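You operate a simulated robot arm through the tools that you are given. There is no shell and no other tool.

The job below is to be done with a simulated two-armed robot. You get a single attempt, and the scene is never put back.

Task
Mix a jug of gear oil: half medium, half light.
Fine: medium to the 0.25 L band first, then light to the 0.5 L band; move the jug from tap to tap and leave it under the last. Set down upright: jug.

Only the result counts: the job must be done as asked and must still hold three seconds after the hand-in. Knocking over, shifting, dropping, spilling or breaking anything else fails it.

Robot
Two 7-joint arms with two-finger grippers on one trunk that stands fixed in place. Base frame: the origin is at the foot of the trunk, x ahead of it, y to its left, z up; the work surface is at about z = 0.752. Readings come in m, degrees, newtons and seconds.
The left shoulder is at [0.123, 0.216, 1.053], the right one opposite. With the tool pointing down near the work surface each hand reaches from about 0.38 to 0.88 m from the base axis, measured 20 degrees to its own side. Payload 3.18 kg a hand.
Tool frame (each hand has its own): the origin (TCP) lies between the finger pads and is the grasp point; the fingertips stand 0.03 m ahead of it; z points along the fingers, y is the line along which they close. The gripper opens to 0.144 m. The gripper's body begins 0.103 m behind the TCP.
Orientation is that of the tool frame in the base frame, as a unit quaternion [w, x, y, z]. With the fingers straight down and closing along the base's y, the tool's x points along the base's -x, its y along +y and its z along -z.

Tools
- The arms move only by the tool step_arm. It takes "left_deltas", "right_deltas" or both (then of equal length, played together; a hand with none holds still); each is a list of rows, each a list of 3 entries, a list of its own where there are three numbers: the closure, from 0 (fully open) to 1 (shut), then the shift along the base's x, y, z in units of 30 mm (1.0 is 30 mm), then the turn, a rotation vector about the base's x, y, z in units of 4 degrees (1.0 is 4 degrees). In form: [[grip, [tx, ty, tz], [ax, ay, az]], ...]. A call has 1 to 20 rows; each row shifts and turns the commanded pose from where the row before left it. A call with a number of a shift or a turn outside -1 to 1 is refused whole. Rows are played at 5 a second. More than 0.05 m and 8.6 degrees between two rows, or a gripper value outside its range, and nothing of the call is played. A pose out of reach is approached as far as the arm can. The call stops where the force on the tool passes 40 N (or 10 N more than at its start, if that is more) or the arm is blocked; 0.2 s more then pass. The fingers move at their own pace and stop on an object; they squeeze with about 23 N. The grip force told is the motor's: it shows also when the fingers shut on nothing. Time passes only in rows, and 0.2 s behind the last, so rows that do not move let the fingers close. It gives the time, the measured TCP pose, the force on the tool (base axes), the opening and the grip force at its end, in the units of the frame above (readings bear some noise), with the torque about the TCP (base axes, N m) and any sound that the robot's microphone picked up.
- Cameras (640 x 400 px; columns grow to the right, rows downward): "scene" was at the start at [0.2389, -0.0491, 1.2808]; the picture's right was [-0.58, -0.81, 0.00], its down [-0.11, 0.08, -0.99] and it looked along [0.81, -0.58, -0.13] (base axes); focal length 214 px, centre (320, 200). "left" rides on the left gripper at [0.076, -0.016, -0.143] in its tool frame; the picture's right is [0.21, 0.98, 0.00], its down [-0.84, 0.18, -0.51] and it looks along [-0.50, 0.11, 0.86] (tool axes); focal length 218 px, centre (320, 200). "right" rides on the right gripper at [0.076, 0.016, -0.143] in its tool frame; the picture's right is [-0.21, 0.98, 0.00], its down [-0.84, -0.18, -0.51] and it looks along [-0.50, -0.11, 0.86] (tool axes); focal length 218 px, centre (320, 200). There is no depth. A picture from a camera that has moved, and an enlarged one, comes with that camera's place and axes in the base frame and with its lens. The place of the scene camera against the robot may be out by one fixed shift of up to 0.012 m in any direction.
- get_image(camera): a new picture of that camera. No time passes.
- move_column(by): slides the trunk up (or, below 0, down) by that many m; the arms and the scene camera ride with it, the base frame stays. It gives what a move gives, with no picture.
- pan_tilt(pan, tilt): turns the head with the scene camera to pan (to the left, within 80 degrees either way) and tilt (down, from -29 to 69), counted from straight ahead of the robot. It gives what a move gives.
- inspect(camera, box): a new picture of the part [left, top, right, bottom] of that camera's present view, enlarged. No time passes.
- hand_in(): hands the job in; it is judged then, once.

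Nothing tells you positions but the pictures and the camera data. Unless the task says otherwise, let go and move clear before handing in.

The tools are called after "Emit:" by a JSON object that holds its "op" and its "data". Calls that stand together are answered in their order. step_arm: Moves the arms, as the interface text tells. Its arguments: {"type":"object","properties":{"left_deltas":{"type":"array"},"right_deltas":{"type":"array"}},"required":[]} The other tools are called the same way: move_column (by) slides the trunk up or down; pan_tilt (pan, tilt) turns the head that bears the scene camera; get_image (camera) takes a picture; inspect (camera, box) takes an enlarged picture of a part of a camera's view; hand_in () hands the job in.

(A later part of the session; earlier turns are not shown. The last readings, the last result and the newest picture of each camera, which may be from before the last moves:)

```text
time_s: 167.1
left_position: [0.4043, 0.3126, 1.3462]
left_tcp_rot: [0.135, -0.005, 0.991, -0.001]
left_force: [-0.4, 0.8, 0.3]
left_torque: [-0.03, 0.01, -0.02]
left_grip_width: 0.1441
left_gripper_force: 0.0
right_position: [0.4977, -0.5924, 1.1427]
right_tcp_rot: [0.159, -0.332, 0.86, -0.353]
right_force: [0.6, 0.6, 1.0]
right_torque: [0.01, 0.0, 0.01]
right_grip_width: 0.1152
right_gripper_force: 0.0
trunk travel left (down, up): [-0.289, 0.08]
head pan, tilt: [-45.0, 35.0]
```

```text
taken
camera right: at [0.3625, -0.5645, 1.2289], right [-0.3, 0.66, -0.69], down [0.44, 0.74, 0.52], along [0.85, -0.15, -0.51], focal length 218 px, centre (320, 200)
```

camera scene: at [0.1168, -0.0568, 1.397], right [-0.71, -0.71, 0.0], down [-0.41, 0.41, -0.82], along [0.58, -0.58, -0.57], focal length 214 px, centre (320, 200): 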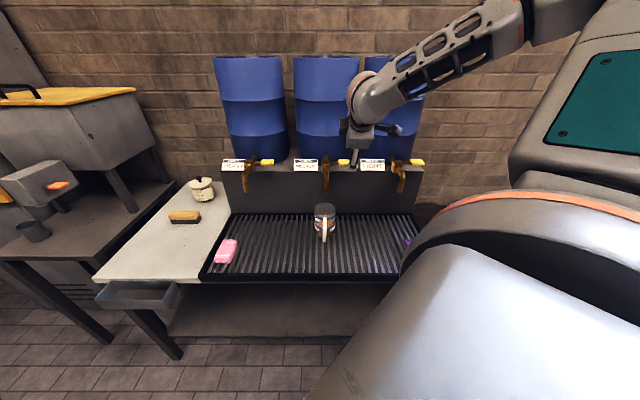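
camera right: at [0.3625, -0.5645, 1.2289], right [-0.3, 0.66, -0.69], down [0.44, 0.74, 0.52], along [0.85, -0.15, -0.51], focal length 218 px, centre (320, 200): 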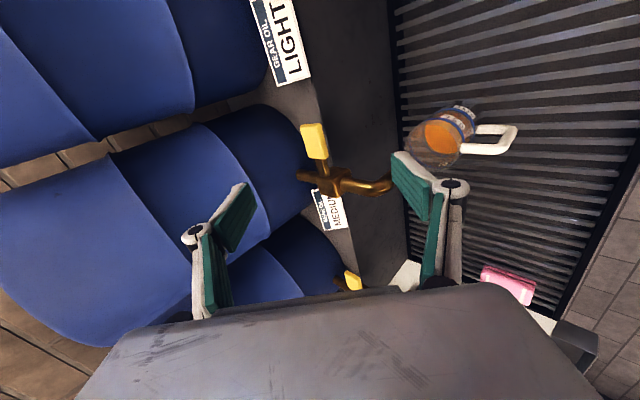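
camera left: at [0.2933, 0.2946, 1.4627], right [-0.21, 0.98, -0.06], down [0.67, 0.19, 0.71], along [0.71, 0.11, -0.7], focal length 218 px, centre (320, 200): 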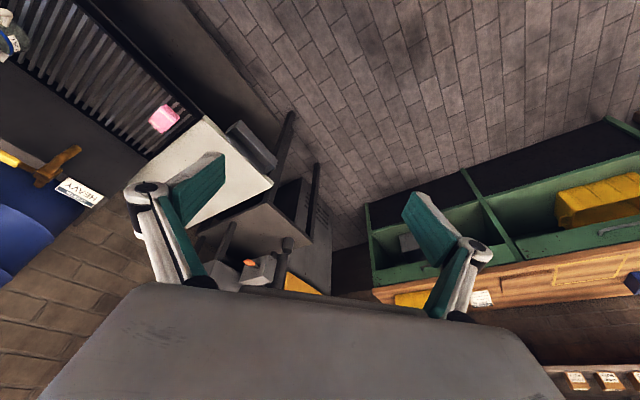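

Now undo the roll (turn the hand back by 90° about its axis) to re-grasp the jug.

Emit:
{"op": "step_arm", "data": {"right_deltas": [[0, [-0.2, 0.2, 0], [0.516, -0.504, -0.695]], [0, [-0.2, 0.2, 0], [0.516, -0.504, -0.695]], [0, [-0.2, 0.2, 0], [0.516, -0.504, -0.695]], [0, [0, 0, 0], [0.516, -0.504, -0.695]], [0, [0, 0, 0], [0.516, -0.504, -0.695]], [0, [0, 0, 0], [0.516, -0.504, -0.695]], [0, [0, 0, 0], [0.516, -0.504, -0.695]], [0, [0, 0, 0], [0.516, -0.504, -0.695]], [0, [0, 0, 0], [0.516, -0.504, -0.695]], [0, [0, 0, 0], [0.516, -0.504, -0.695]], [0, [0, 0, 0], [0.516, -0.504, -0.695]], [0, [0, 0, 0], [0.516, -0.504, -0.695]]]}}

Emit:
{"op": "step_arm", "data": {"right_deltas": [[0, [0, 0, 0], [0.516, -0.504, -0.695]], [0, [0, 0, 0], [0.516, -0.504, -0.695]], [0, [0, 0, 0], [0.516, -0.504, -0.695]], [0, [0, 0, 0], [0.516, -0.504, -0.695]], [0, [0, 0, 0], [0.516, -0.504, -0.695]], [0, [0, 0, 0], [0.516, -0.504, -0.695]], [0, [0, 0, 0], [0.516, -0.504, -0.695]], [0, [0, 0, 0], [0.516, -0.504, -0.695]], [0, [0, 0, 0], [0.516, -0.504, -0.695]], [0, [0, 0, 0], [0.516, -0.504, -0.695]]]}}

Emit:
{"op": "get_image", "data": {"camera": "right"}}

Emit:
{"op": "get_image", "data": {"camera": "scene"}}

```text
time_s: 169.7
left_position: [0.4048, 0.3121, 1.3475]
left_tcp_rot: [0.136, -0.004, 0.991, -0.002]
left_force: [0.0, 0.9, -0.9]
left_torque: [-0.01, -0.03, -0.02]
left_grip_width: 0.1438
left_gripper_force: 0.1
right_position: [0.4813, -0.575, 1.1411]
right_tcp_rot: [0.292, 0.046, 0.921, -0.255]
right_force: [-0.4, 0.5, -0.2]
right_torque: [0.0, 0.05, -0.01]
right_grip_width: 0.1439
right_gripper_force: 0.0
trunk travel left (down, up): [-0.289, 0.08]
head pan, tilt: [-45.0, 35.0]
```

```text
time_s: 171.9
left_position: [0.406, 0.3112, 1.3462]
left_tcp_rot: [0.137, -0.005, 0.991, -0.002]
left_force: [0.1, -0.2, -0.5]
left_torque: [0.01, 0.02, -0.02]
left_grip_width: 0.144
left_gripper_force: 0.1
right_position: [0.4806, -0.5749, 1.142]
right_tcp_rot: [0.365, 0.357, 0.849, -0.138]
right_force: [0.2, 0.3, 0.7]
right_torque: [0.01, 0.0, 0.0]
right_grip_width: 0.1442
right_gripper_force: 0.1
trunk travel left (down, up): [-0.289, 0.08]
head pan, tilt: [-45.0, 35.0]
```

```text
taken
camera right: at [0.382, -0.4538, 1.1875], right [0.79, 0.59, 0.17], down [0.01, -0.3, 0.95], along [0.61, -0.75, -0.25], focal length 218 px, centre (320, 200)
```

right: 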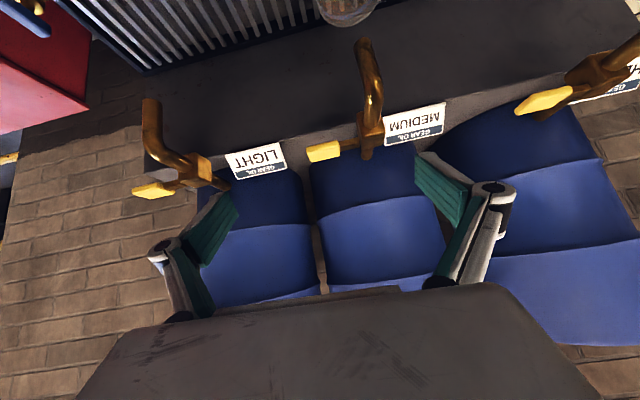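

```text
taken
camera scene: at [0.1173, -0.0575, 1.3969], right [-0.71, -0.71, 0.0], down [-0.41, 0.41, -0.82], along [0.58, -0.58, -0.57], focal length 214 px, centre (320, 200)
```

scene: 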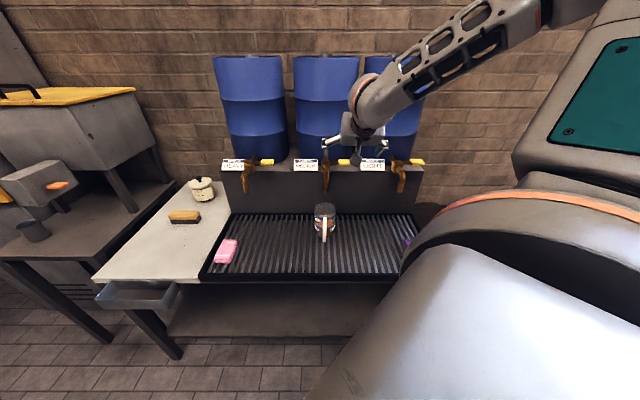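

Positions refined: light spout ≈ (0.379, −0.757), light lever ≈ (0.386, −0.866, 1.04). Now go to the pre-grasp point behind the jug.

Emit:
{"op": "step_arm", "data": {"right_deltas": [[0, [0.15, 0.65, -0.3], [0, 0, 0]], [0, [0.15, 0.65, -0.5], [0, 0, 0]], [0, [0.15, 0.65, -0.6], [0, 0, 0]], [0, [0.15, 0.65, -0.7], [0, 0, 0]], [0, [0, 0, -0.8], [0, 0, 0]], [0, [0, 0, -0.8], [0, 0, 0]], [0, [0, 0, -0.8], [0, 0, 0]]]}}

Emit:
{"op": "get_image", "data": {"camera": "right"}}

Emit:
{"op": "inspect", "data": {"camera": "scene", "box": [270, 140, 390, 250]}}

```text
time_s: 173.5
left_position: [0.4066, 0.312, 1.347]
left_tcp_rot: [0.136, -0.005, 0.991, -0.002]
left_force: [-0.5, -0.2, 0.4]
left_torque: [-0.01, 0.03, 0.0]
left_grip_width: 0.144
left_gripper_force: 0.1
right_position: [0.4998, -0.4967, 1.0062]
right_tcp_rot: [0.366, 0.356, 0.849, -0.138]
right_force: [-0.1, 0.2, -1.0]
right_torque: [-0.01, -0.03, 0.01]
right_grip_width: 0.1439
right_gripper_force: 0.0
trunk travel left (down, up): [-0.289, 0.08]
head pan, tilt: [-45.0, 35.0]
```

```text
taken
camera right: at [0.4002, -0.3763, 1.0521], right [0.79, 0.59, 0.17], down [0.01, -0.3, 0.95], along [0.61, -0.75, -0.25], focal length 218 px, centre (320, 200)
```

right: 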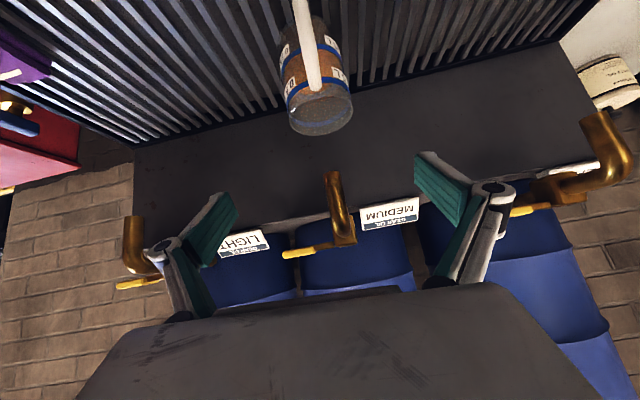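

```text
3.64 times, centred on (330, 195) of scene
camera zoom: at [0.1177, -0.0582, 1.3968], right [-0.71, -0.71, 0.0], down [-0.41, 0.41, -0.82], along [0.58, -0.58, -0.57], focal length 780 px, centre (284, 218)
```

zoom: 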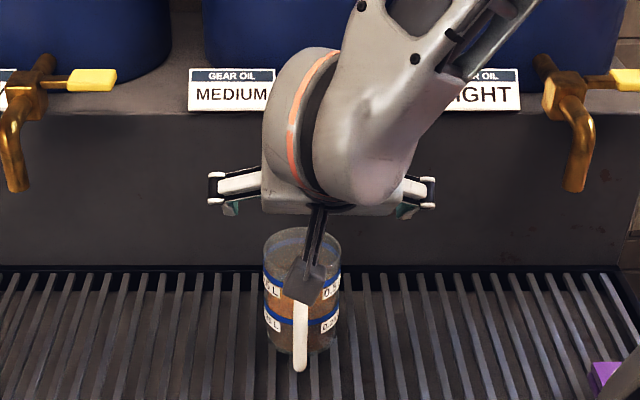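

Well centred, handle in line. Lower a bit then advance along the tool axis around the jug.

Emit:
{"op": "step_arm", "data": {"right_deltas": [[0, [0, 0.1, -0.95], [0, 0, 0]], [0, [0, 0.1, -0.95], [0, 0, 0]], [0, [0.47, -0.43, -0.64], [0, 0, 0]], [0, [0.47, -0.43, -0.64], [0, 0, 0]], [0, [0.47, -0.43, -0.64], [0, 0, 0]]]}}

Emit:
{"op": "get_image", "data": {"camera": "right"}}

Emit:
{"op": "inspect", "data": {"camera": "scene", "box": [270, 140, 390, 250]}}

```text
time_s: 174.7
left_position: [0.4065, 0.3105, 1.3477]
left_tcp_rot: [0.136, -0.006, 0.991, -0.002]
left_force: [-0.8, -0.1, 0.6]
left_torque: [0.05, 0.03, 0.02]
left_grip_width: 0.1441
left_gripper_force: 0.1
right_position: [0.542, -0.5308, 0.8913]
right_tcp_rot: [0.364, 0.356, 0.849, -0.139]
right_force: [0.5, 0.2, -0.1]
right_torque: [0.0, -0.03, 0.01]
right_grip_width: 0.144
right_gripper_force: 0.0
trunk travel left (down, up): [-0.289, 0.08]
head pan, tilt: [-45.0, 35.0]
```

```text
taken
camera right: at [0.4418, -0.4101, 0.9369], right [0.79, 0.59, 0.17], down [0.01, -0.3, 0.95], along [0.61, -0.75, -0.25], focal length 218 px, centre (320, 200)
```

right: 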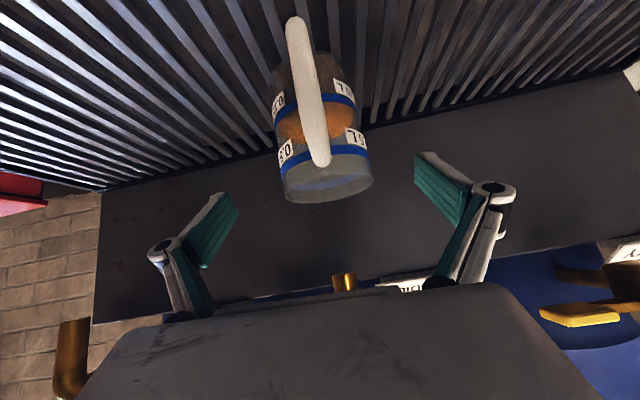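

```text
3.64 times, centred on (330, 195) of scene
camera zoom: at [0.1178, -0.0584, 1.3968], right [-0.71, -0.71, 0.0], down [-0.41, 0.41, -0.82], along [0.58, -0.58, -0.57], focal length 780 px, centre (284, 218)
```

zoom: 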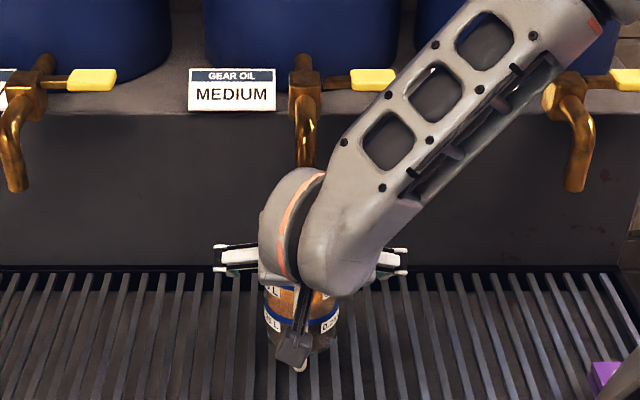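

Emit:
{"op": "step_arm", "data": {"right_deltas": [[0, [0.48, -0.42, -0.68], [0, 0, 0]], [0, [0.48, -0.42, -0.68], [0, 0, 0]]]}}

Emit:
{"op": "get_image", "data": {"camera": "right"}}

```text
time_s: 175.3
left_position: [0.4049, 0.3112, 1.3458]
left_tcp_rot: [0.136, -0.005, 0.991, -0.002]
left_force: [-0.4, 0.5, 0.0]
left_torque: [0.05, 0.04, -0.02]
left_grip_width: 0.1439
left_gripper_force: 0.0
right_position: [0.5692, -0.555, 0.8509]
right_tcp_rot: [0.365, 0.357, 0.849, -0.139]
right_force: [0.8, 0.7, -0.5]
right_torque: [0.0, -0.02, -0.02]
right_grip_width: 0.1439
right_gripper_force: 0.1
trunk travel left (down, up): [-0.289, 0.08]
head pan, tilt: [-45.0, 35.0]
```

```text
taken
camera right: at [0.4709, -0.4343, 0.8971], right [0.79, 0.59, 0.17], down [0.01, -0.3, 0.95], along [0.61, -0.75, -0.25], focal length 218 px, centre (320, 200)
```

right: 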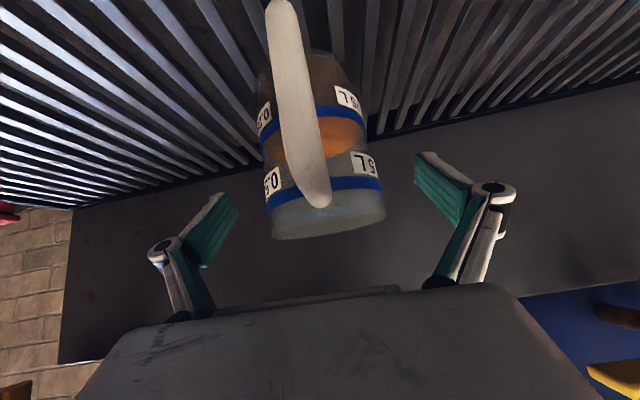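

Close on the jug.

Emit:
{"op": "step_arm", "data": {"right_deltas": [[0.3, [0, 0, 0], [0, 0, 0]], [0.5, [0, 0, 0], [0, 0, 0]], [0.7, [0, 0, 0], [0, 0, 0]], [1, [0, 0, 0], [0, 0, 0]], [1, [0, 0, 0], [0, 0, 0]]]}}

Emit:
{"op": "get_image", "data": {"camera": "right"}}

```text
time_s: 176.5
left_position: [0.4053, 0.3112, 1.3475]
left_tcp_rot: [0.135, -0.006, 0.991, -0.001]
left_force: [0.1, 0.4, 0.2]
left_torque: [0.0, 0.0, 0.0]
left_grip_width: 0.144
left_gripper_force: 0.0
right_position: [0.5691, -0.5559, 0.8509]
right_tcp_rot: [0.364, 0.356, 0.849, -0.138]
right_force: [0.7, -1.0, 0.5]
right_torque: [-0.2, 0.01, 0.07]
right_grip_width: 0.0852
right_gripper_force: 23.3
trunk travel left (down, up): [-0.289, 0.08]
head pan, tilt: [-45.0, 35.0]
```

```text
taken
camera right: at [0.4708, -0.4345, 0.897], right [0.79, 0.59, 0.17], down [0.01, -0.3, 0.95], along [0.61, -0.75, -0.25], focal length 218 px, centre (320, 200)
```

right: 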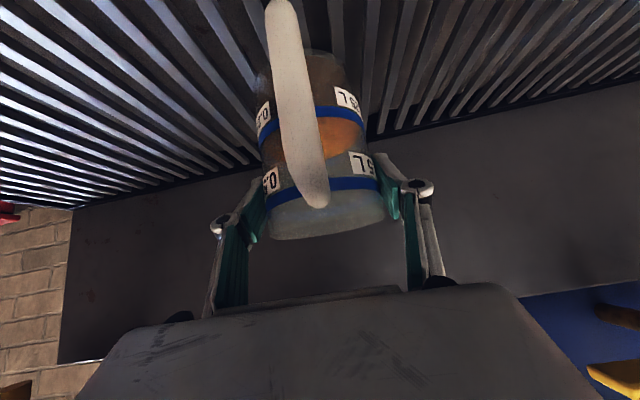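

Firm grip. Lift 2 cm and carry it slowly to the right toward the light tap.

Emit:
{"op": "step_arm", "data": {"right_deltas": [[1, [0, 0, 0.3], [0, 0, 0]], [1, [0, 0, 0.4], [0, 0, 0]], [1, [-0.2, -0.2, 0], [0, 0, 0]], [1, [-0.4, -0.4, 0], [0, 0, 0]], [1, [-0.45, -0.47, 0], [0, 0, 0]], [1, [-0.45, -0.47, 0], [0, 0, 0]], [1, [-0.45, -0.47, 0], [0, 0, 0]], [1, [-0.45, -0.47, 0], [0, 0, 0]]]}}

Emit:
{"op": "get_image", "data": {"camera": "right"}}

Emit:
{"op": "get_image", "data": {"camera": "scene"}}

```text
time_s: 178.3
left_position: [0.4051, 0.3102, 1.3486]
left_tcp_rot: [0.136, -0.006, 0.991, -0.003]
left_force: [0.7, 0.5, -0.2]
left_torque: [0.05, 0.01, -0.02]
left_grip_width: 0.1441
left_gripper_force: 0.0
right_position: [0.497, -0.6295, 0.8719]
right_tcp_rot: [0.366, 0.356, 0.849, -0.137]
right_force: [-1.3, -0.9, -4.6]
right_torque: [0.03, -0.05, 0.02]
right_grip_width: 0.0853
right_gripper_force: 23.4
trunk travel left (down, up): [-0.289, 0.08]
head pan, tilt: [-45.0, 35.0]
```

```text
taken
camera right: at [0.3986, -0.5093, 0.9178], right [0.79, 0.59, 0.17], down [0.01, -0.3, 0.95], along [0.61, -0.75, -0.25], focal length 218 px, centre (320, 200)
```

right: 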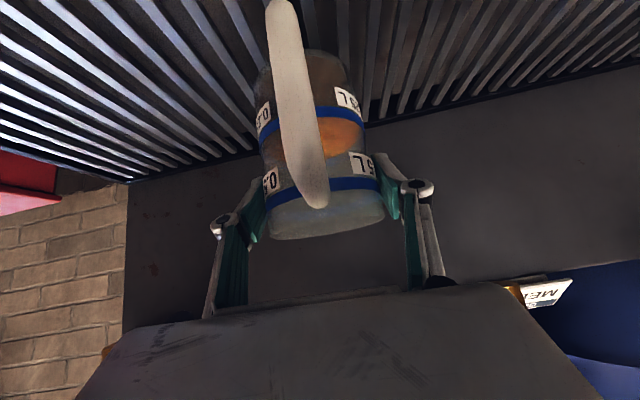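

```text
taken
camera scene: at [0.1169, -0.0583, 1.3969], right [-0.71, -0.71, 0.0], down [-0.41, 0.41, -0.82], along [0.58, -0.58, -0.57], focal length 214 px, centre (320, 200)
```

scene: 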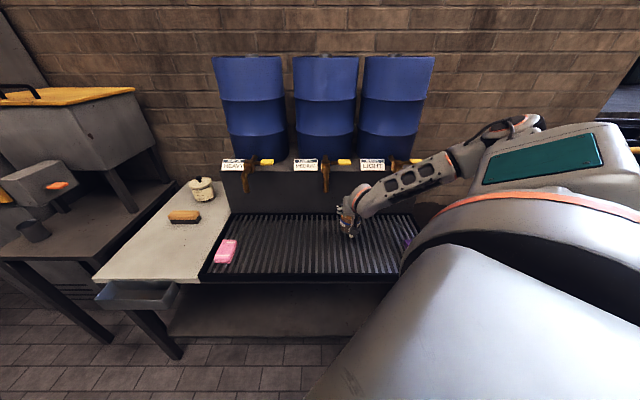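

Smooth. Continue the remaining 17 cm to the light tap.

Emit:
{"op": "step_arm", "data": {"right_deltas": [[1, [-0.44, -0.465, 0], [0, 0, 0]], [1, [-0.44, -0.465, 0], [0, 0, 0]], [1, [-0.44, -0.465, 0], [0, 0, 0]], [1, [-0.44, -0.465, 0], [0, 0, 0]], [1, [-0.44, -0.465, 0], [0, 0, 0]], [1, [-0.44, -0.465, 0], [0, 0, 0]]]}}

Emit:
{"op": "get_image", "data": {"camera": "right"}}

Emit:
{"op": "get_image", "data": {"camera": "scene"}}

```text
time_s: 179.7
left_position: [0.405, 0.3118, 1.3468]
left_tcp_rot: [0.135, -0.006, 0.991, -0.001]
left_force: [0.0, 0.0, 0.1]
left_torque: [-0.01, -0.01, -0.01]
left_grip_width: 0.1441
left_gripper_force: 0.0
right_position: [0.4192, -0.7125, 0.8725]
right_tcp_rot: [0.365, 0.356, 0.849, -0.138]
right_force: [0.7, -0.4, -3.1]
right_torque: [-0.02, -0.01, 0.0]
right_grip_width: 0.0852
right_gripper_force: 23.3
trunk travel left (down, up): [-0.289, 0.08]
head pan, tilt: [-45.0, 35.0]
```

```text
taken
camera right: at [0.3195, -0.5924, 0.9173], right [0.79, 0.59, 0.17], down [0.01, -0.3, 0.95], along [0.61, -0.75, -0.25], focal length 218 px, centre (320, 200)
```

right: 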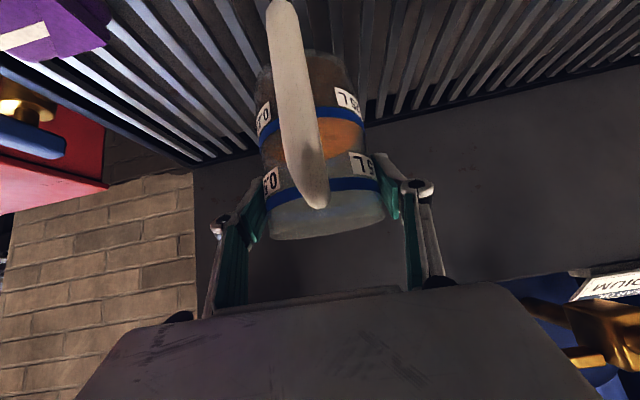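

```text
taken
camera scene: at [0.1173, -0.058, 1.3969], right [-0.71, -0.71, 0.0], down [-0.41, 0.41, -0.82], along [0.58, -0.58, -0.57], focal length 214 px, centre (320, 200)
```

scene: 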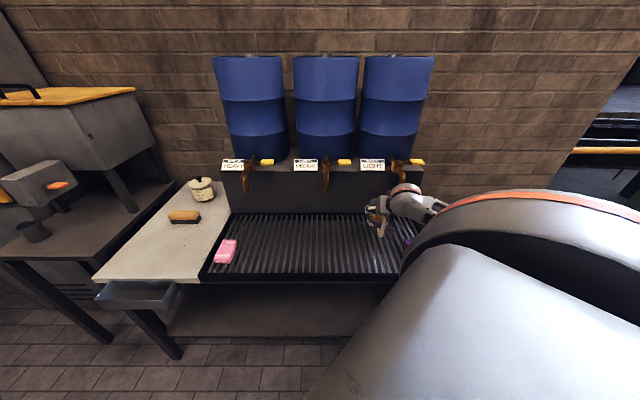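

Emit:
{"op": "step_arm", "data": {"right_deltas": [[1, [-0.44, -0.46, 0], [0, 0, 0]], [1, [-0.44, -0.46, 0], [0, 0, 0]], [1, [-0.4, -0.42, 0], [0, 0, 0]]]}}

Emit:
{"op": "get_image", "data": {"camera": "right"}}

Emit:
{"op": "inspect", "data": {"camera": "scene", "box": [340, 140, 460, 260]}}

```text
time_s: 180.5
left_position: [0.4055, 0.311, 1.3472]
left_tcp_rot: [0.136, -0.006, 0.991, -0.002]
left_force: [0.2, -0.2, -0.2]
left_torque: [-0.01, -0.03, -0.04]
left_grip_width: 0.1438
left_gripper_force: 0.0
right_position: [0.38, -0.7549, 0.8721]
right_tcp_rot: [0.366, 0.357, 0.848, -0.138]
right_force: [0.0, 0.0, -3.4]
right_torque: [0.0, 0.02, 0.0]
right_grip_width: 0.085
right_gripper_force: 22.5
trunk travel left (down, up): [-0.289, 0.08]
head pan, tilt: [-45.0, 35.0]
```

```text
taken
camera right: at [0.2808, -0.6333, 0.9172], right [0.79, 0.59, 0.17], down [0.01, -0.3, 0.95], along [0.61, -0.75, -0.25], focal length 218 px, centre (320, 200)
```

right: 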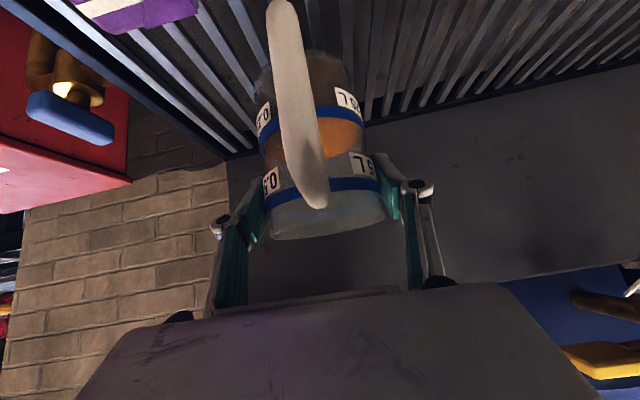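

```text
3.33 times, centred on (400, 200) of scene
camera zoom: at [0.1171, -0.0581, 1.3969], right [-0.71, -0.71, 0.0], down [-0.41, 0.41, -0.82], along [0.58, -0.58, -0.57], focal length 715 px, centre (53, 200)
```

zoom: 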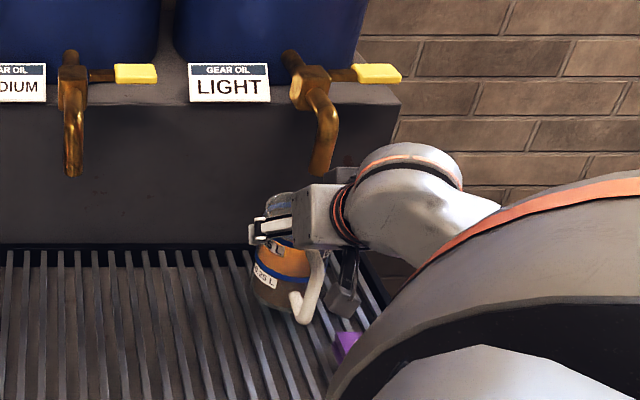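

By the wrist-camera triangulation the jug is under the light spout; the scene view suggests ~9 mm more to the right, so I shift 5 mm and lower.

Emit:
{"op": "step_arm", "data": {"right_deltas": [[1, [-0.13, -0.13, 0], [0, 0, 0]], [1, [0, 0, -0.3], [0, 0, 0]], [1, [0, 0, -0.3], [0, 0, 0]], [1, [0, 0, -0.1], [0, 0, 0]]]}}

```text
time_s: 181.5
left_position: [0.405, 0.3113, 1.3466]
left_tcp_rot: [0.135, -0.006, 0.991, -0.003]
left_force: [-0.6, -0.7, 0.2]
left_torque: [0.0, -0.02, 0.02]
left_grip_width: 0.144
left_gripper_force: 0.0
right_position: [0.3763, -0.7582, 0.8521]
right_tcp_rot: [0.365, 0.357, 0.849, -0.138]
right_force: [0.1, -0.5, -2.8]
right_torque: [-0.04, 0.0, 0.01]
right_grip_width: 0.085
right_gripper_force: 22.9
trunk travel left (down, up): [-0.289, 0.08]
head pan, tilt: [-45.0, 35.0]
```

Emit:
{"op": "step_arm", "data": {"right_deltas": [[1, [0, 0, -0.08], [0, 0, 0]], [1, [0, 0, 0], [0, 0, 0]]]}}

```text
time_s: 182.1
left_position: [0.4048, 0.3132, 1.3471]
left_tcp_rot: [0.135, -0.006, 0.991, -0.002]
left_force: [0.3, 0.3, 0.0]
left_torque: [0.01, 0.01, -0.02]
left_grip_width: 0.1442
left_gripper_force: 0.1
right_position: [0.3766, -0.7563, 0.851]
right_tcp_rot: [0.367, 0.356, 0.848, -0.139]
right_force: [-0.6, -1.8, 9.1]
right_torque: [-0.25, 0.44, -0.02]
right_grip_width: 0.085
right_gripper_force: 23.7
trunk travel left (down, up): [-0.289, 0.08]
head pan, tilt: [-45.0, 35.0]
```

Contact with the grate (+9 N). Open gently and check.

Emit:
{"op": "step_arm", "data": {"right_deltas": [[0.38, [0, 0, 0], [0, 0, 0]], [0.25, [0, 0, 0], [0, 0, 0]], [0, [0, 0, 0], [0, 0, 0]], [0, [0, 0, 0], [0, 0, 0]]]}}

Emit:
{"op": "get_image", "data": {"camera": "right"}}

Emit:
{"op": "inspect", "data": {"camera": "scene", "box": [340, 140, 460, 260]}}

```text
time_s: 183.1
left_position: [0.4051, 0.3117, 1.3456]
left_tcp_rot: [0.136, -0.006, 0.991, -0.002]
left_force: [0.2, 0.5, 0.1]
left_torque: [0.03, -0.01, 0.01]
left_grip_width: 0.1438
left_gripper_force: 0.1
right_position: [0.3772, -0.758, 0.8491]
right_tcp_rot: [0.364, 0.357, 0.849, -0.139]
right_force: [-1.0, -0.7, -0.1]
right_torque: [-0.01, -0.05, -0.01]
right_grip_width: 0.1443
right_gripper_force: 0.0
trunk travel left (down, up): [-0.289, 0.08]
head pan, tilt: [-45.0, 35.0]
```

```text
taken
camera right: at [0.2776, -0.6363, 0.8948], right [0.79, 0.59, 0.17], down [0.01, -0.3, 0.95], along [0.61, -0.75, -0.25], focal length 218 px, centre (320, 200)
```

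right: 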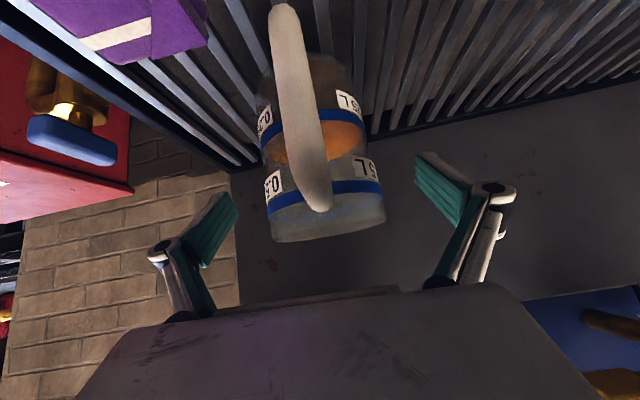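

```text
3.33 times, centred on (400, 200) of scene
camera zoom: at [0.1173, -0.0576, 1.3969], right [-0.71, -0.71, 0.0], down [-0.41, 0.41, -0.82], along [0.58, -0.58, -0.57], focal length 715 px, centre (53, 200)
```

zoom: 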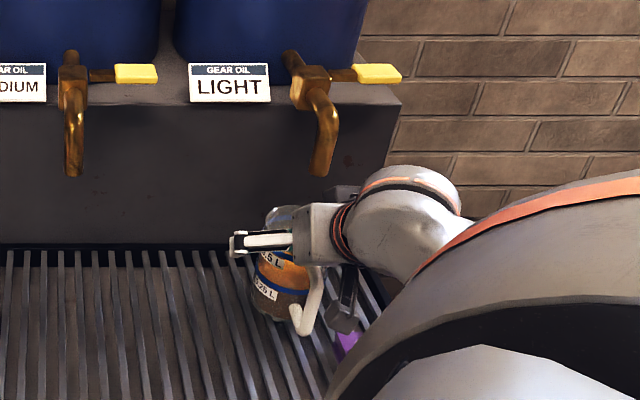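

Released. Withdraw back along the tool axis.

Emit:
{"op": "step_arm", "data": {"right_deltas": [[0, [-0.45, 0.43, 0.62], [0, 0, 0]], [0, [-0.45, 0.43, 0.62], [0, 0, 0]], [0, [-0.45, 0.43, 0.62], [0, 0, 0]], [0, [-0.45, 0.43, 0.62], [0, 0, 0]], [0, [-0.45, 0.43, 0.62], [0, 0, 0]], [0, [-0.3, 0.3, 0.8], [0, 0, 0]]]}}

Emit:
{"op": "get_image", "data": {"camera": "right"}}

Emit:
{"op": "inspect", "data": {"camera": "scene", "box": [340, 140, 460, 260]}}

```text
time_s: 184.5
left_position: [0.4046, 0.3116, 1.3477]
left_tcp_rot: [0.136, -0.006, 0.991, -0.002]
left_force: [-0.4, -0.4, -0.2]
left_torque: [0.0, -0.03, 0.0]
left_grip_width: 0.1436
left_gripper_force: 0.0
right_position: [0.3009, -0.6832, 0.9666]
right_tcp_rot: [0.365, 0.357, 0.849, -0.139]
right_force: [-0.1, -0.4, -0.1]
right_torque: [0.0, 0.01, 0.03]
right_grip_width: 0.1439
right_gripper_force: 0.1
trunk travel left (down, up): [-0.289, 0.08]
head pan, tilt: [-45.0, 35.0]
```

```text
taken
camera right: at [0.2014, -0.5623, 1.0118], right [0.79, 0.59, 0.17], down [0.01, -0.3, 0.95], along [0.61, -0.75, -0.24], focal length 218 px, centre (320, 200)
```

right: 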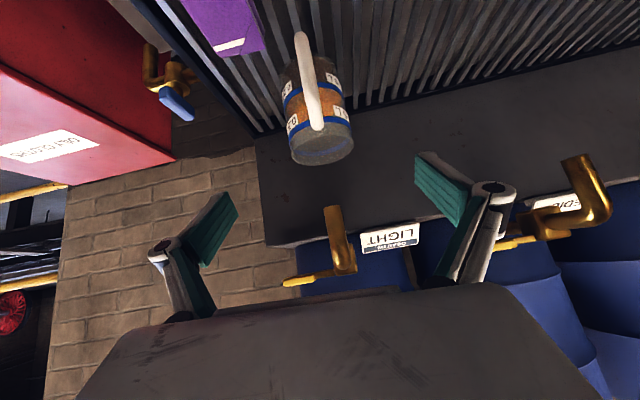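

```text
3.33 times, centred on (400, 200) of scene
camera zoom: at [0.1172, -0.0573, 1.397], right [-0.71, -0.71, 0.0], down [-0.41, 0.41, -0.82], along [0.58, -0.58, -0.57], focal length 715 px, centre (53, 200)
```

zoom: 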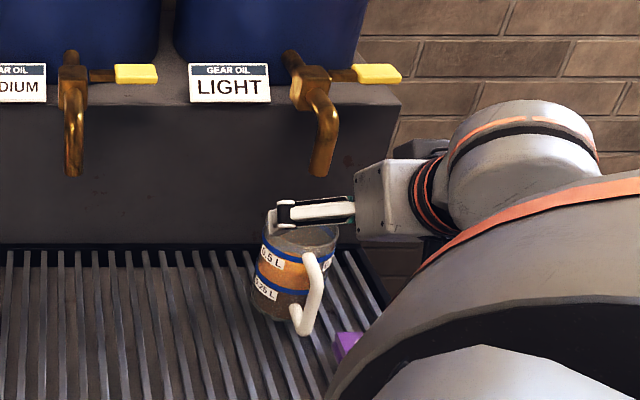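

Alignment under the light spout is excellent. Now raise the hand and roll it −90° again for the lever.

Emit:
{"op": "step_arm", "data": {"right_deltas": [[0, [0, 0, 0.9], [0, 0, 0]], [0, [-0.1, -0.1, 0.9], [0, 0, 0]], [0, [-0.2, -0.2, 0.9], [0, 0, 0]], [0, [-0.2, -0.2, 0.9], [0, 0, 0]], [0, [-0.2, -0.2, 0.5], [0, 0, 0]], [0, [0, 0, 0], [-0.516, 0.504, 0.695]], [0, [0, 0, 0], [-0.516, 0.504, 0.695]], [0, [0, 0, 0], [-0.516, 0.504, 0.695]], [0, [0, 0, 0], [-0.516, 0.504, 0.695]]]}}

Emit:
{"op": "get_image", "data": {"camera": "scene"}}

```text
time_s: 186.5
left_position: [0.4047, 0.3116, 1.3462]
left_tcp_rot: [0.136, -0.006, 0.991, -0.002]
left_force: [-0.6, -0.4, -0.7]
left_torque: [0.03, 0.03, 0.01]
left_grip_width: 0.144
left_gripper_force: 0.1
right_position: [0.2806, -0.7046, 1.0898]
right_tcp_rot: [0.341, 0.234, 0.891, -0.188]
right_force: [-0.1, -1.3, 0.4]
right_torque: [0.01, 0.0, 0.01]
right_grip_width: 0.1443
right_gripper_force: 0.0
trunk travel left (down, up): [-0.289, 0.08]
head pan, tilt: [-45.0, 35.0]
```

```text
taken
camera scene: at [0.1172, -0.0575, 1.3969], right [-0.71, -0.71, 0.0], down [-0.41, 0.41, -0.82], along [0.58, -0.58, -0.57], focal length 214 px, centre (320, 200)
```

scene: 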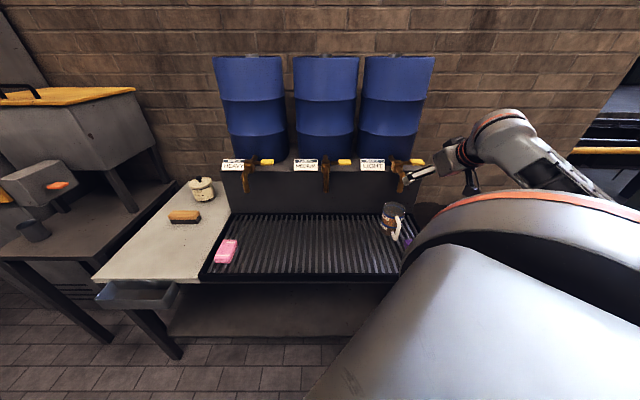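

Emit:
{"op": "step_arm", "data": {"right_deltas": [[0, [0, 0, 0], [-0.516, 0.504, 0.695]], [0, [0, 0, 0], [-0.516, 0.504, 0.695]], [0, [0, 0, 0], [-0.516, 0.504, 0.695]], [0, [0, 0, 0], [-0.516, 0.504, 0.695]], [0, [0, 0, 0], [-0.516, 0.504, 0.695]], [0, [0, 0, 0], [-0.516, 0.504, 0.695]], [0, [0, 0, 0], [-0.516, 0.504, 0.695]], [0, [0, 0, 0], [-0.516, 0.504, 0.695]], [0, [0, 0, 0], [-0.516, 0.504, 0.695]], [0, [0, 0, 0], [-0.516, 0.504, 0.695]]]}}

Emit:
{"op": "step_arm", "data": {"right_deltas": [[0, [0, 0, 0], [-0.516, 0.504, 0.695]], [0, [0, 0, 0], [-0.516, 0.504, 0.695]], [0, [0, 0, 0], [-0.516, 0.504, 0.695]], [0, [0, 0, 0], [-0.516, 0.504, 0.695]], [0, [0, 0, 0], [-0.516, 0.504, 0.695]], [0, [0, 0, 0], [-0.516, 0.504, 0.695]], [0, [0, 0, 0], [-0.516, 0.504, 0.695]], [0, [0, 0, 0], [-0.516, 0.504, 0.695]], [0, [0, 0, 0], [-0.26, 0.25, 0.35]]]}}

Emit:
{"op": "get_image", "data": {"camera": "right"}}

Emit:
{"op": "get_image", "data": {"camera": "scene"}}

```text
time_s: 188.7
left_position: [0.4054, 0.3134, 1.3477]
left_tcp_rot: [0.136, -0.005, 0.991, -0.001]
left_force: [-0.1, -0.6, 0.7]
left_torque: [0.0, -0.05, -0.01]
left_grip_width: 0.1439
left_gripper_force: 0.1
right_position: [0.279, -0.7059, 1.0893]
right_tcp_rot: [0.253, -0.083, 0.918, -0.293]
right_force: [0.6, -0.5, 0.3]
right_torque: [-0.01, 0.0, 0.03]
right_grip_width: 0.144
right_gripper_force: 0.1
trunk travel left (down, up): [-0.289, 0.08]
head pan, tilt: [-45.0, 35.0]
```

```text
time_s: 190.7
left_position: [0.4039, 0.3111, 1.3473]
left_tcp_rot: [0.135, -0.006, 0.991, -0.001]
left_force: [-1.1, 0.3, -0.5]
left_torque: [0.0, 0.01, 0.01]
left_grip_width: 0.144
left_gripper_force: 0.0
right_position: [0.2802, -0.7048, 1.0894]
right_tcp_rot: [0.153, -0.347, 0.854, -0.355]
right_force: [-0.3, 0.4, 0.0]
right_torque: [-0.01, -0.01, 0.02]
right_grip_width: 0.1442
right_gripper_force: 0.0
trunk travel left (down, up): [-0.289, 0.08]
head pan, tilt: [-45.0, 35.0]
```

```text
taken
camera right: at [0.1445, -0.6788, 1.177], right [-0.33, 0.64, -0.69], down [0.43, 0.76, 0.5], along [0.84, -0.14, -0.52], focal length 218 px, centre (320, 200)
```

right: 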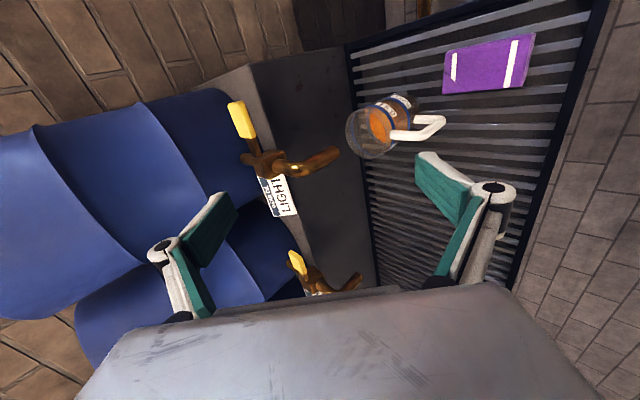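

```text
taken
camera scene: at [0.1173, -0.0575, 1.3969], right [-0.71, -0.71, 0.0], down [-0.41, 0.41, -0.82], along [0.58, -0.58, -0.57], focal length 214 px, centre (320, 200)
```

scene: 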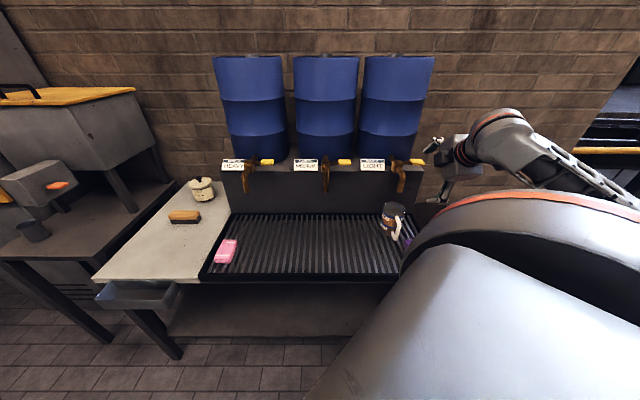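

Now reduce the pitch by 20° so the finger faces are closer to horizontal for a clean up/down push.

Emit:
{"op": "step_arm", "data": {"right_deltas": [[0, [0, 0, 0], [-0.707, -0.707, 0]], [0, [0, 0, 0], [-0.707, -0.707, 0]], [0, [0, 0, 0], [-0.707, -0.707, 0]], [0, [0, 0, 0], [-0.707, -0.707, 0]], [0, [0, 0, 0], [-0.707, -0.707, 0]]]}}

Emit:
{"op": "get_image", "data": {"camera": "right"}}

Emit:
{"op": "get_image", "data": {"camera": "scene"}}

```text
time_s: 191.9
left_position: [0.4052, 0.3115, 1.3468]
left_tcp_rot: [0.136, -0.006, 0.991, -0.002]
left_force: [1.0, 0.1, 0.3]
left_torque: [0.01, 0.0, -0.03]
left_grip_width: 0.1441
left_gripper_force: 0.1
right_position: [0.2836, -0.7175, 1.0892]
right_tcp_rot: [0.213, -0.318, 0.779, -0.497]
right_force: [-0.6, 0.5, -0.8]
right_torque: [0.0, -0.03, 0.01]
right_grip_width: 0.1441
right_gripper_force: 0.0
right hand out of reach, approached as far as the arm can: row 4, 5
trunk travel left (down, up): [-0.289, 0.08]
head pan, tilt: [-45.0, 35.0]
```

```text
taken
camera right: at [0.132, -0.6763, 1.1325], right [-0.13, 0.44, -0.89], down [0.32, 0.87, 0.39], along [0.94, -0.23, -0.25], focal length 218 px, centre (320, 200)
```

right: 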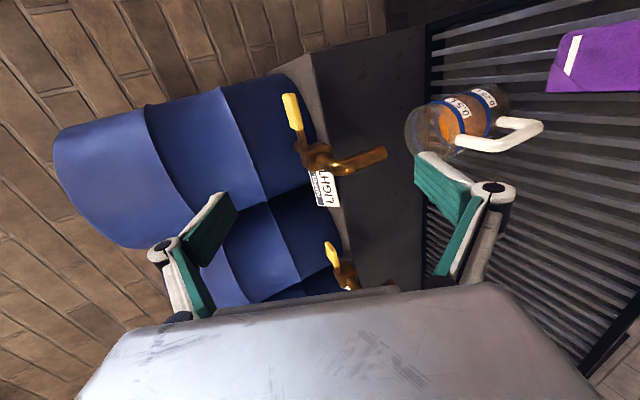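

```text
taken
camera scene: at [0.1172, -0.0574, 1.3969], right [-0.71, -0.71, 0.0], down [-0.41, 0.41, -0.82], along [0.58, -0.58, -0.57], focal length 214 px, centre (320, 200)
```

scene: 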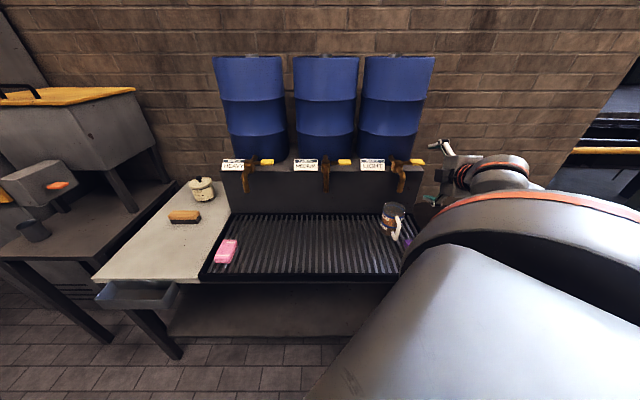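

The hand orientation is now ideal (pitch 25°, square to the station). Move to the standoff before the light lever with an 8 cm gap.

Emit:
{"op": "step_arm", "data": {"right_deltas": [[0.2, [0.18, -0.8, 0.05], [0, 0, 0]], [0.45, [0.18, -0.8, 0.05], [0, 0, 0]], [0.45, [0.18, -0.8, 0.05], [0, 0, 0]]]}}

Emit:
{"op": "get_image", "data": {"camera": "right"}}

Emit:
{"op": "inspect", "data": {"camera": "scene", "box": [340, 120, 470, 260]}}

```text
time_s: 192.7
left_position: [0.4049, 0.3105, 1.3465]
left_tcp_rot: [0.136, -0.006, 0.991, -0.001]
left_force: [-0.2, 0.2, 0.5]
left_torque: [0.04, -0.02, 0.01]
left_grip_width: 0.1438
left_gripper_force: 0.1
right_position: [0.2998, -0.7912, 1.0928]
right_tcp_rot: [0.212, -0.317, 0.779, -0.498]
right_force: [0.5, -0.5, 0.5]
right_torque: [0.0, -0.03, 0.02]
right_grip_width: 0.0792
right_gripper_force: 0.1
trunk travel left (down, up): [-0.289, 0.08]
head pan, tilt: [-45.0, 35.0]
```

```text
taken
camera right: at [0.1485, -0.7489, 1.1365], right [-0.13, 0.44, -0.89], down [0.32, 0.87, 0.39], along [0.94, -0.23, -0.25], focal length 218 px, centre (320, 200)
```

right: 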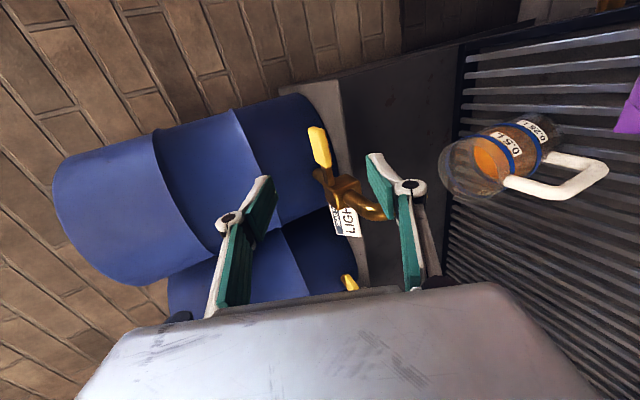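

```text
2.86 times, centred on (405, 190) of scene
camera zoom: at [0.1175, -0.0581, 1.3969], right [-0.71, -0.71, 0.0], down [-0.41, 0.41, -0.82], along [0.58, -0.58, -0.57], focal length 613 px, centre (77, 229)
```

zoom: 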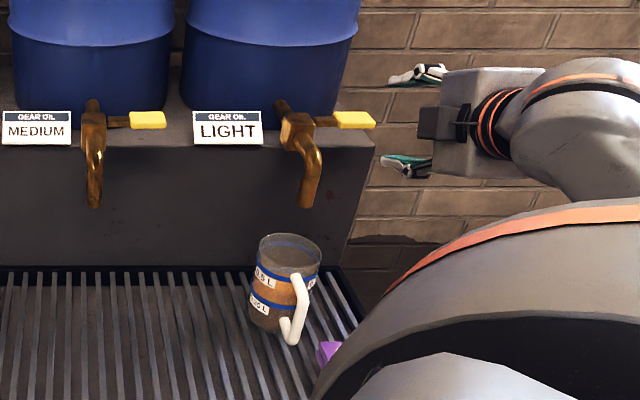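

Same view geometry as before — the lever is centred between the fingertips. Advance along the axis 9 cm.

Emit:
{"op": "step_arm", "data": {"right_deltas": [[0.45, [0.648, -0.639, -0.416], [0, 0, 0]], [0.45, [0.648, -0.639, -0.416], [0, 0, 0]], [0.45, [0.648, -0.639, -0.416], [0, 0, 0]]]}}

Emit:
{"op": "get_image", "data": {"camera": "right"}}

Emit:
{"op": "inspect", "data": {"camera": "scene", "box": [340, 120, 470, 260]}}

```text
time_s: 193.5
left_position: [0.4041, 0.3101, 1.3465]
left_tcp_rot: [0.135, -0.005, 0.991, -0.001]
left_force: [-0.6, 0.1, 0.4]
left_torque: [0.03, 0.02, 0.03]
left_grip_width: 0.144
left_gripper_force: 0.1
right_position: [0.3585, -0.8492, 1.0535]
right_tcp_rot: [0.213, -0.318, 0.779, -0.497]
right_force: [1.0, 0.0, -1.0]
right_torque: [-0.02, 0.0, -0.01]
right_grip_width: 0.0793
right_gripper_force: 0.0
trunk travel left (down, up): [-0.289, 0.08]
head pan, tilt: [-45.0, 35.0]
```

```text
taken
camera right: at [0.2074, -0.807, 1.0982], right [-0.13, 0.44, -0.89], down [0.32, 0.86, 0.39], along [0.94, -0.23, -0.25], focal length 218 px, centre (320, 200)
```

right: 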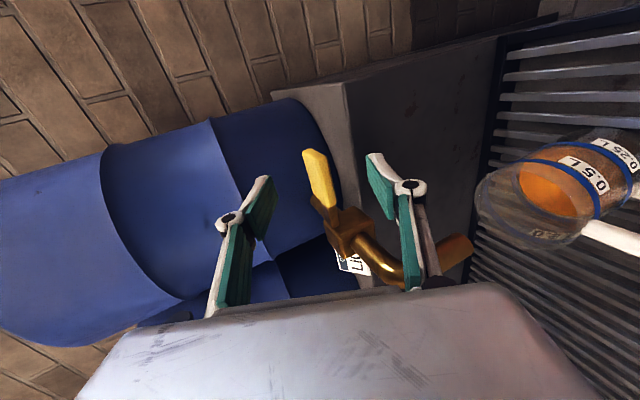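

```text
2.86 times, centred on (405, 190) of scene
camera zoom: at [0.118, -0.0584, 1.3968], right [-0.71, -0.71, 0.0], down [-0.41, 0.41, -0.82], along [0.58, -0.58, -0.57], focal length 613 px, centre (77, 229)
```

zoom: 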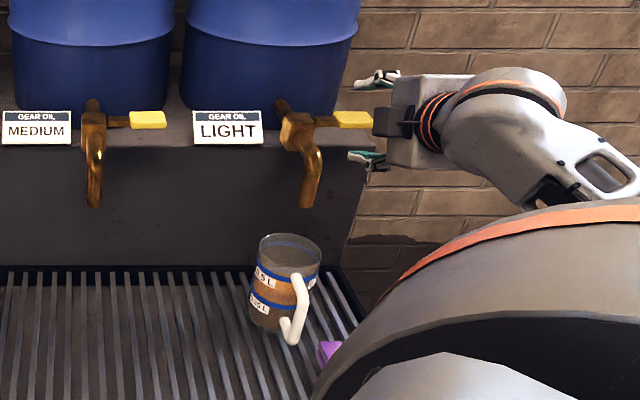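

Emit:
{"op": "step_arm", "data": {"right_deltas": [[0.45, [0.6, -0.6, -0.35], [0, 0, 0]]]}}

Emit:
{"op": "get_image", "data": {"camera": "right"}}

Emit:
{"op": "inspect", "data": {"camera": "scene", "box": [340, 120, 470, 260]}}

```text
time_s: 193.9
left_position: [0.4064, 0.3104, 1.3468]
left_tcp_rot: [0.135, -0.006, 0.991, -0.001]
left_force: [0.5, 0.7, 0.4]
left_torque: [0.05, 0.04, 0.04]
left_grip_width: 0.1439
left_gripper_force: 0.0
right_position: [0.3773, -0.8671, 1.0439]
right_tcp_rot: [0.212, -0.318, 0.779, -0.497]
right_force: [-0.2, -0.1, 0.6]
right_torque: [0.01, -0.05, -0.01]
right_grip_width: 0.0791
right_gripper_force: 0.1
trunk travel left (down, up): [-0.289, 0.08]
head pan, tilt: [-45.0, 35.0]
```

```text
taken
camera right: at [0.2259, -0.8251, 1.0879], right [-0.13, 0.44, -0.89], down [0.32, 0.86, 0.39], along [0.94, -0.23, -0.25], focal length 218 px, centre (320, 200)
```

right: 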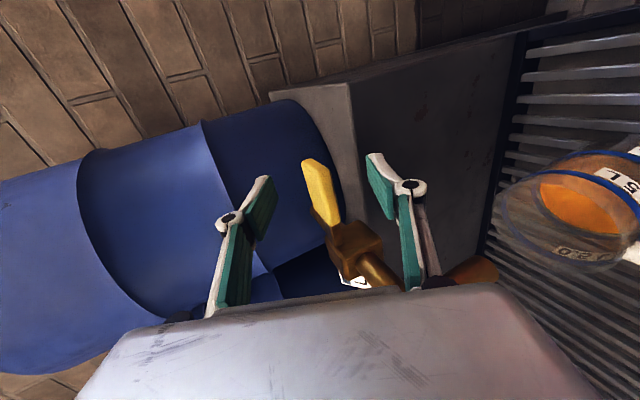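

```text
2.86 times, centred on (405, 190) of scene
camera zoom: at [0.1184, -0.0588, 1.3967], right [-0.71, -0.71, 0.0], down [-0.41, 0.41, -0.82], along [0.58, -0.58, -0.57], focal length 613 px, centre (77, 229)
```

zoom: 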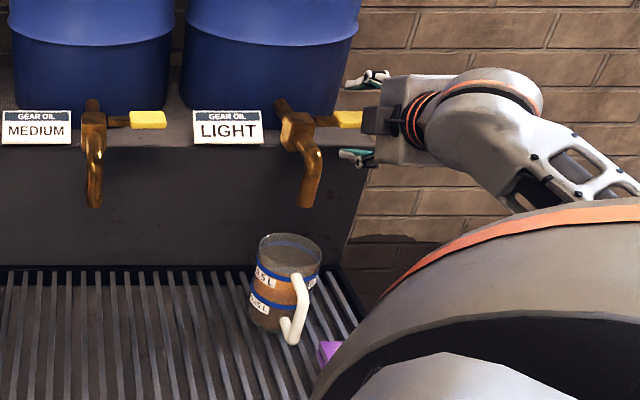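

Shift 1 cm left for better overlap with the lever, narrow the gap to 5 cm.

Emit:
{"op": "step_arm", "data": {"right_deltas": [[0.45, [0.23, 0.23, 0], [0, 0, 0]], [0.65, [0, 0, 0], [0, 0, 0]]]}}

Emit:
{"op": "get_image", "data": {"camera": "right"}}

Emit:
{"op": "inspect", "data": {"camera": "scene", "box": [378, 200, 412, 245]}}

```text
time_s: 194.5
left_position: [0.4045, 0.3121, 1.3481]
left_tcp_rot: [0.136, -0.006, 0.991, -0.001]
left_force: [-0.1, 0.0, -0.1]
left_torque: [-0.01, -0.03, -0.01]
left_grip_width: 0.1441
left_gripper_force: 0.0
right_position: [0.3822, -0.8581, 1.046]
right_tcp_rot: [0.213, -0.317, 0.779, -0.498]
right_force: [0.7, 0.2, -0.4]
right_torque: [-0.03, -0.01, -0.03]
right_grip_width: 0.0504
right_gripper_force: 0.1
trunk travel left (down, up): [-0.289, 0.08]
head pan, tilt: [-45.0, 35.0]
```

```text
taken
camera right: at [0.2311, -0.8165, 1.0892], right [-0.13, 0.44, -0.89], down [0.32, 0.87, 0.39], along [0.94, -0.23, -0.25], focal length 218 px, centre (320, 200)
```

right: 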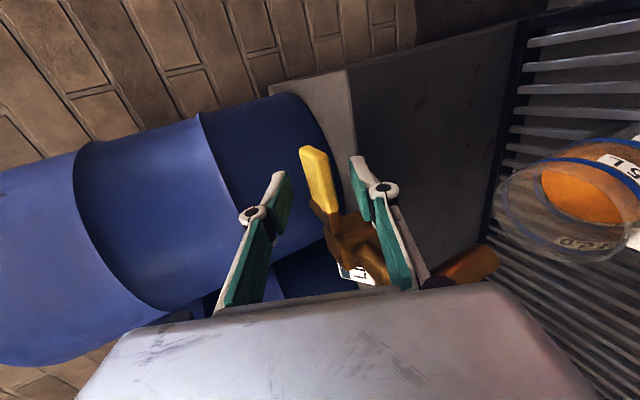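

```text
8.89 times, centred on (395, 222) of scene
camera zoom: at [0.1167, -0.0571, 1.397], right [-0.71, -0.71, 0.0], down [-0.41, 0.41, -0.82], along [0.58, -0.58, -0.57], focal length 1906 px, centre (-347, 0)
```

zoom: 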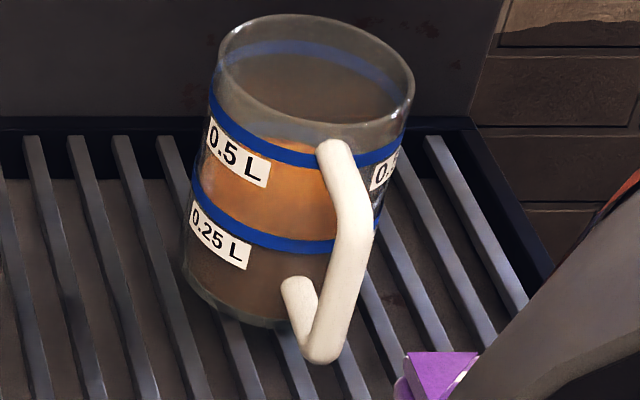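

The surface is right at the 0.25 band. Now press the light lever down gently.

Emit:
{"op": "step_arm", "data": {"right_deltas": [[0.65, [0, 0, -0.6], [0, 0, 0]], [0.65, [0, 0, -0.45], [0, 0, 0]]]}}

Emit:
{"op": "get_image", "data": {"camera": "right"}}

Emit:
{"op": "inspect", "data": {"camera": "scene", "box": [370, 140, 430, 245]}}

```text
time_s: 195.1
left_position: [0.4051, 0.3122, 1.3474]
left_tcp_rot: [0.136, -0.005, 0.991, -0.003]
left_force: [1.3, 0.3, 0.4]
left_torque: [0.04, -0.03, -0.01]
left_grip_width: 0.1441
left_gripper_force: 0.0
right_position: [0.3828, -0.8594, 1.0147]
right_tcp_rot: [0.213, -0.317, 0.778, -0.499]
right_force: [2.6, -5.0, 8.3]
right_torque: [0.02, -0.26, 0.03]
right_grip_width: 0.0565
right_gripper_force: 4.6
trunk travel left (down, up): [-0.289, 0.08]
head pan, tilt: [-45.0, 35.0]
```

```text
taken
camera right: at [0.2312, -0.8166, 1.0588], right [-0.13, 0.44, -0.89], down [0.32, 0.87, 0.39], along [0.94, -0.23, -0.25], focal length 218 px, centre (320, 200)
```

right: 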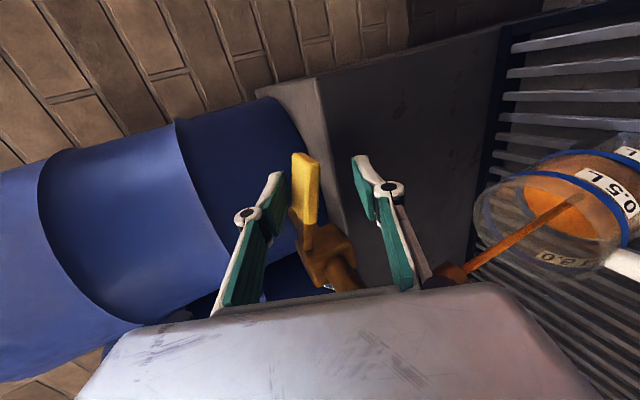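

```text
3.81 times, centred on (400, 192) of scene
camera zoom: at [0.117, -0.0571, 1.3971], right [-0.71, -0.71, 0.0], down [-0.41, 0.41, -0.82], along [0.58, -0.58, -0.57], focal length 817 px, centre (15, 229)
```

zoom: 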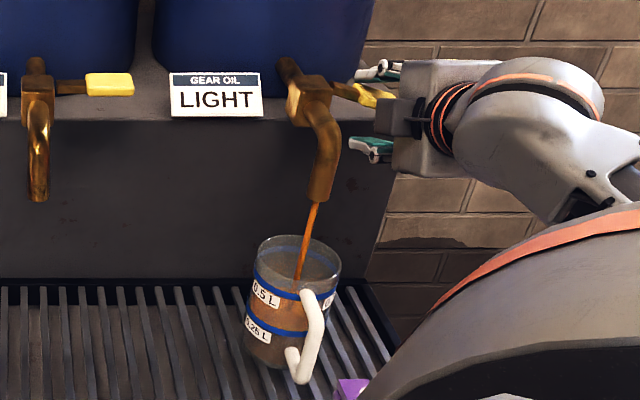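

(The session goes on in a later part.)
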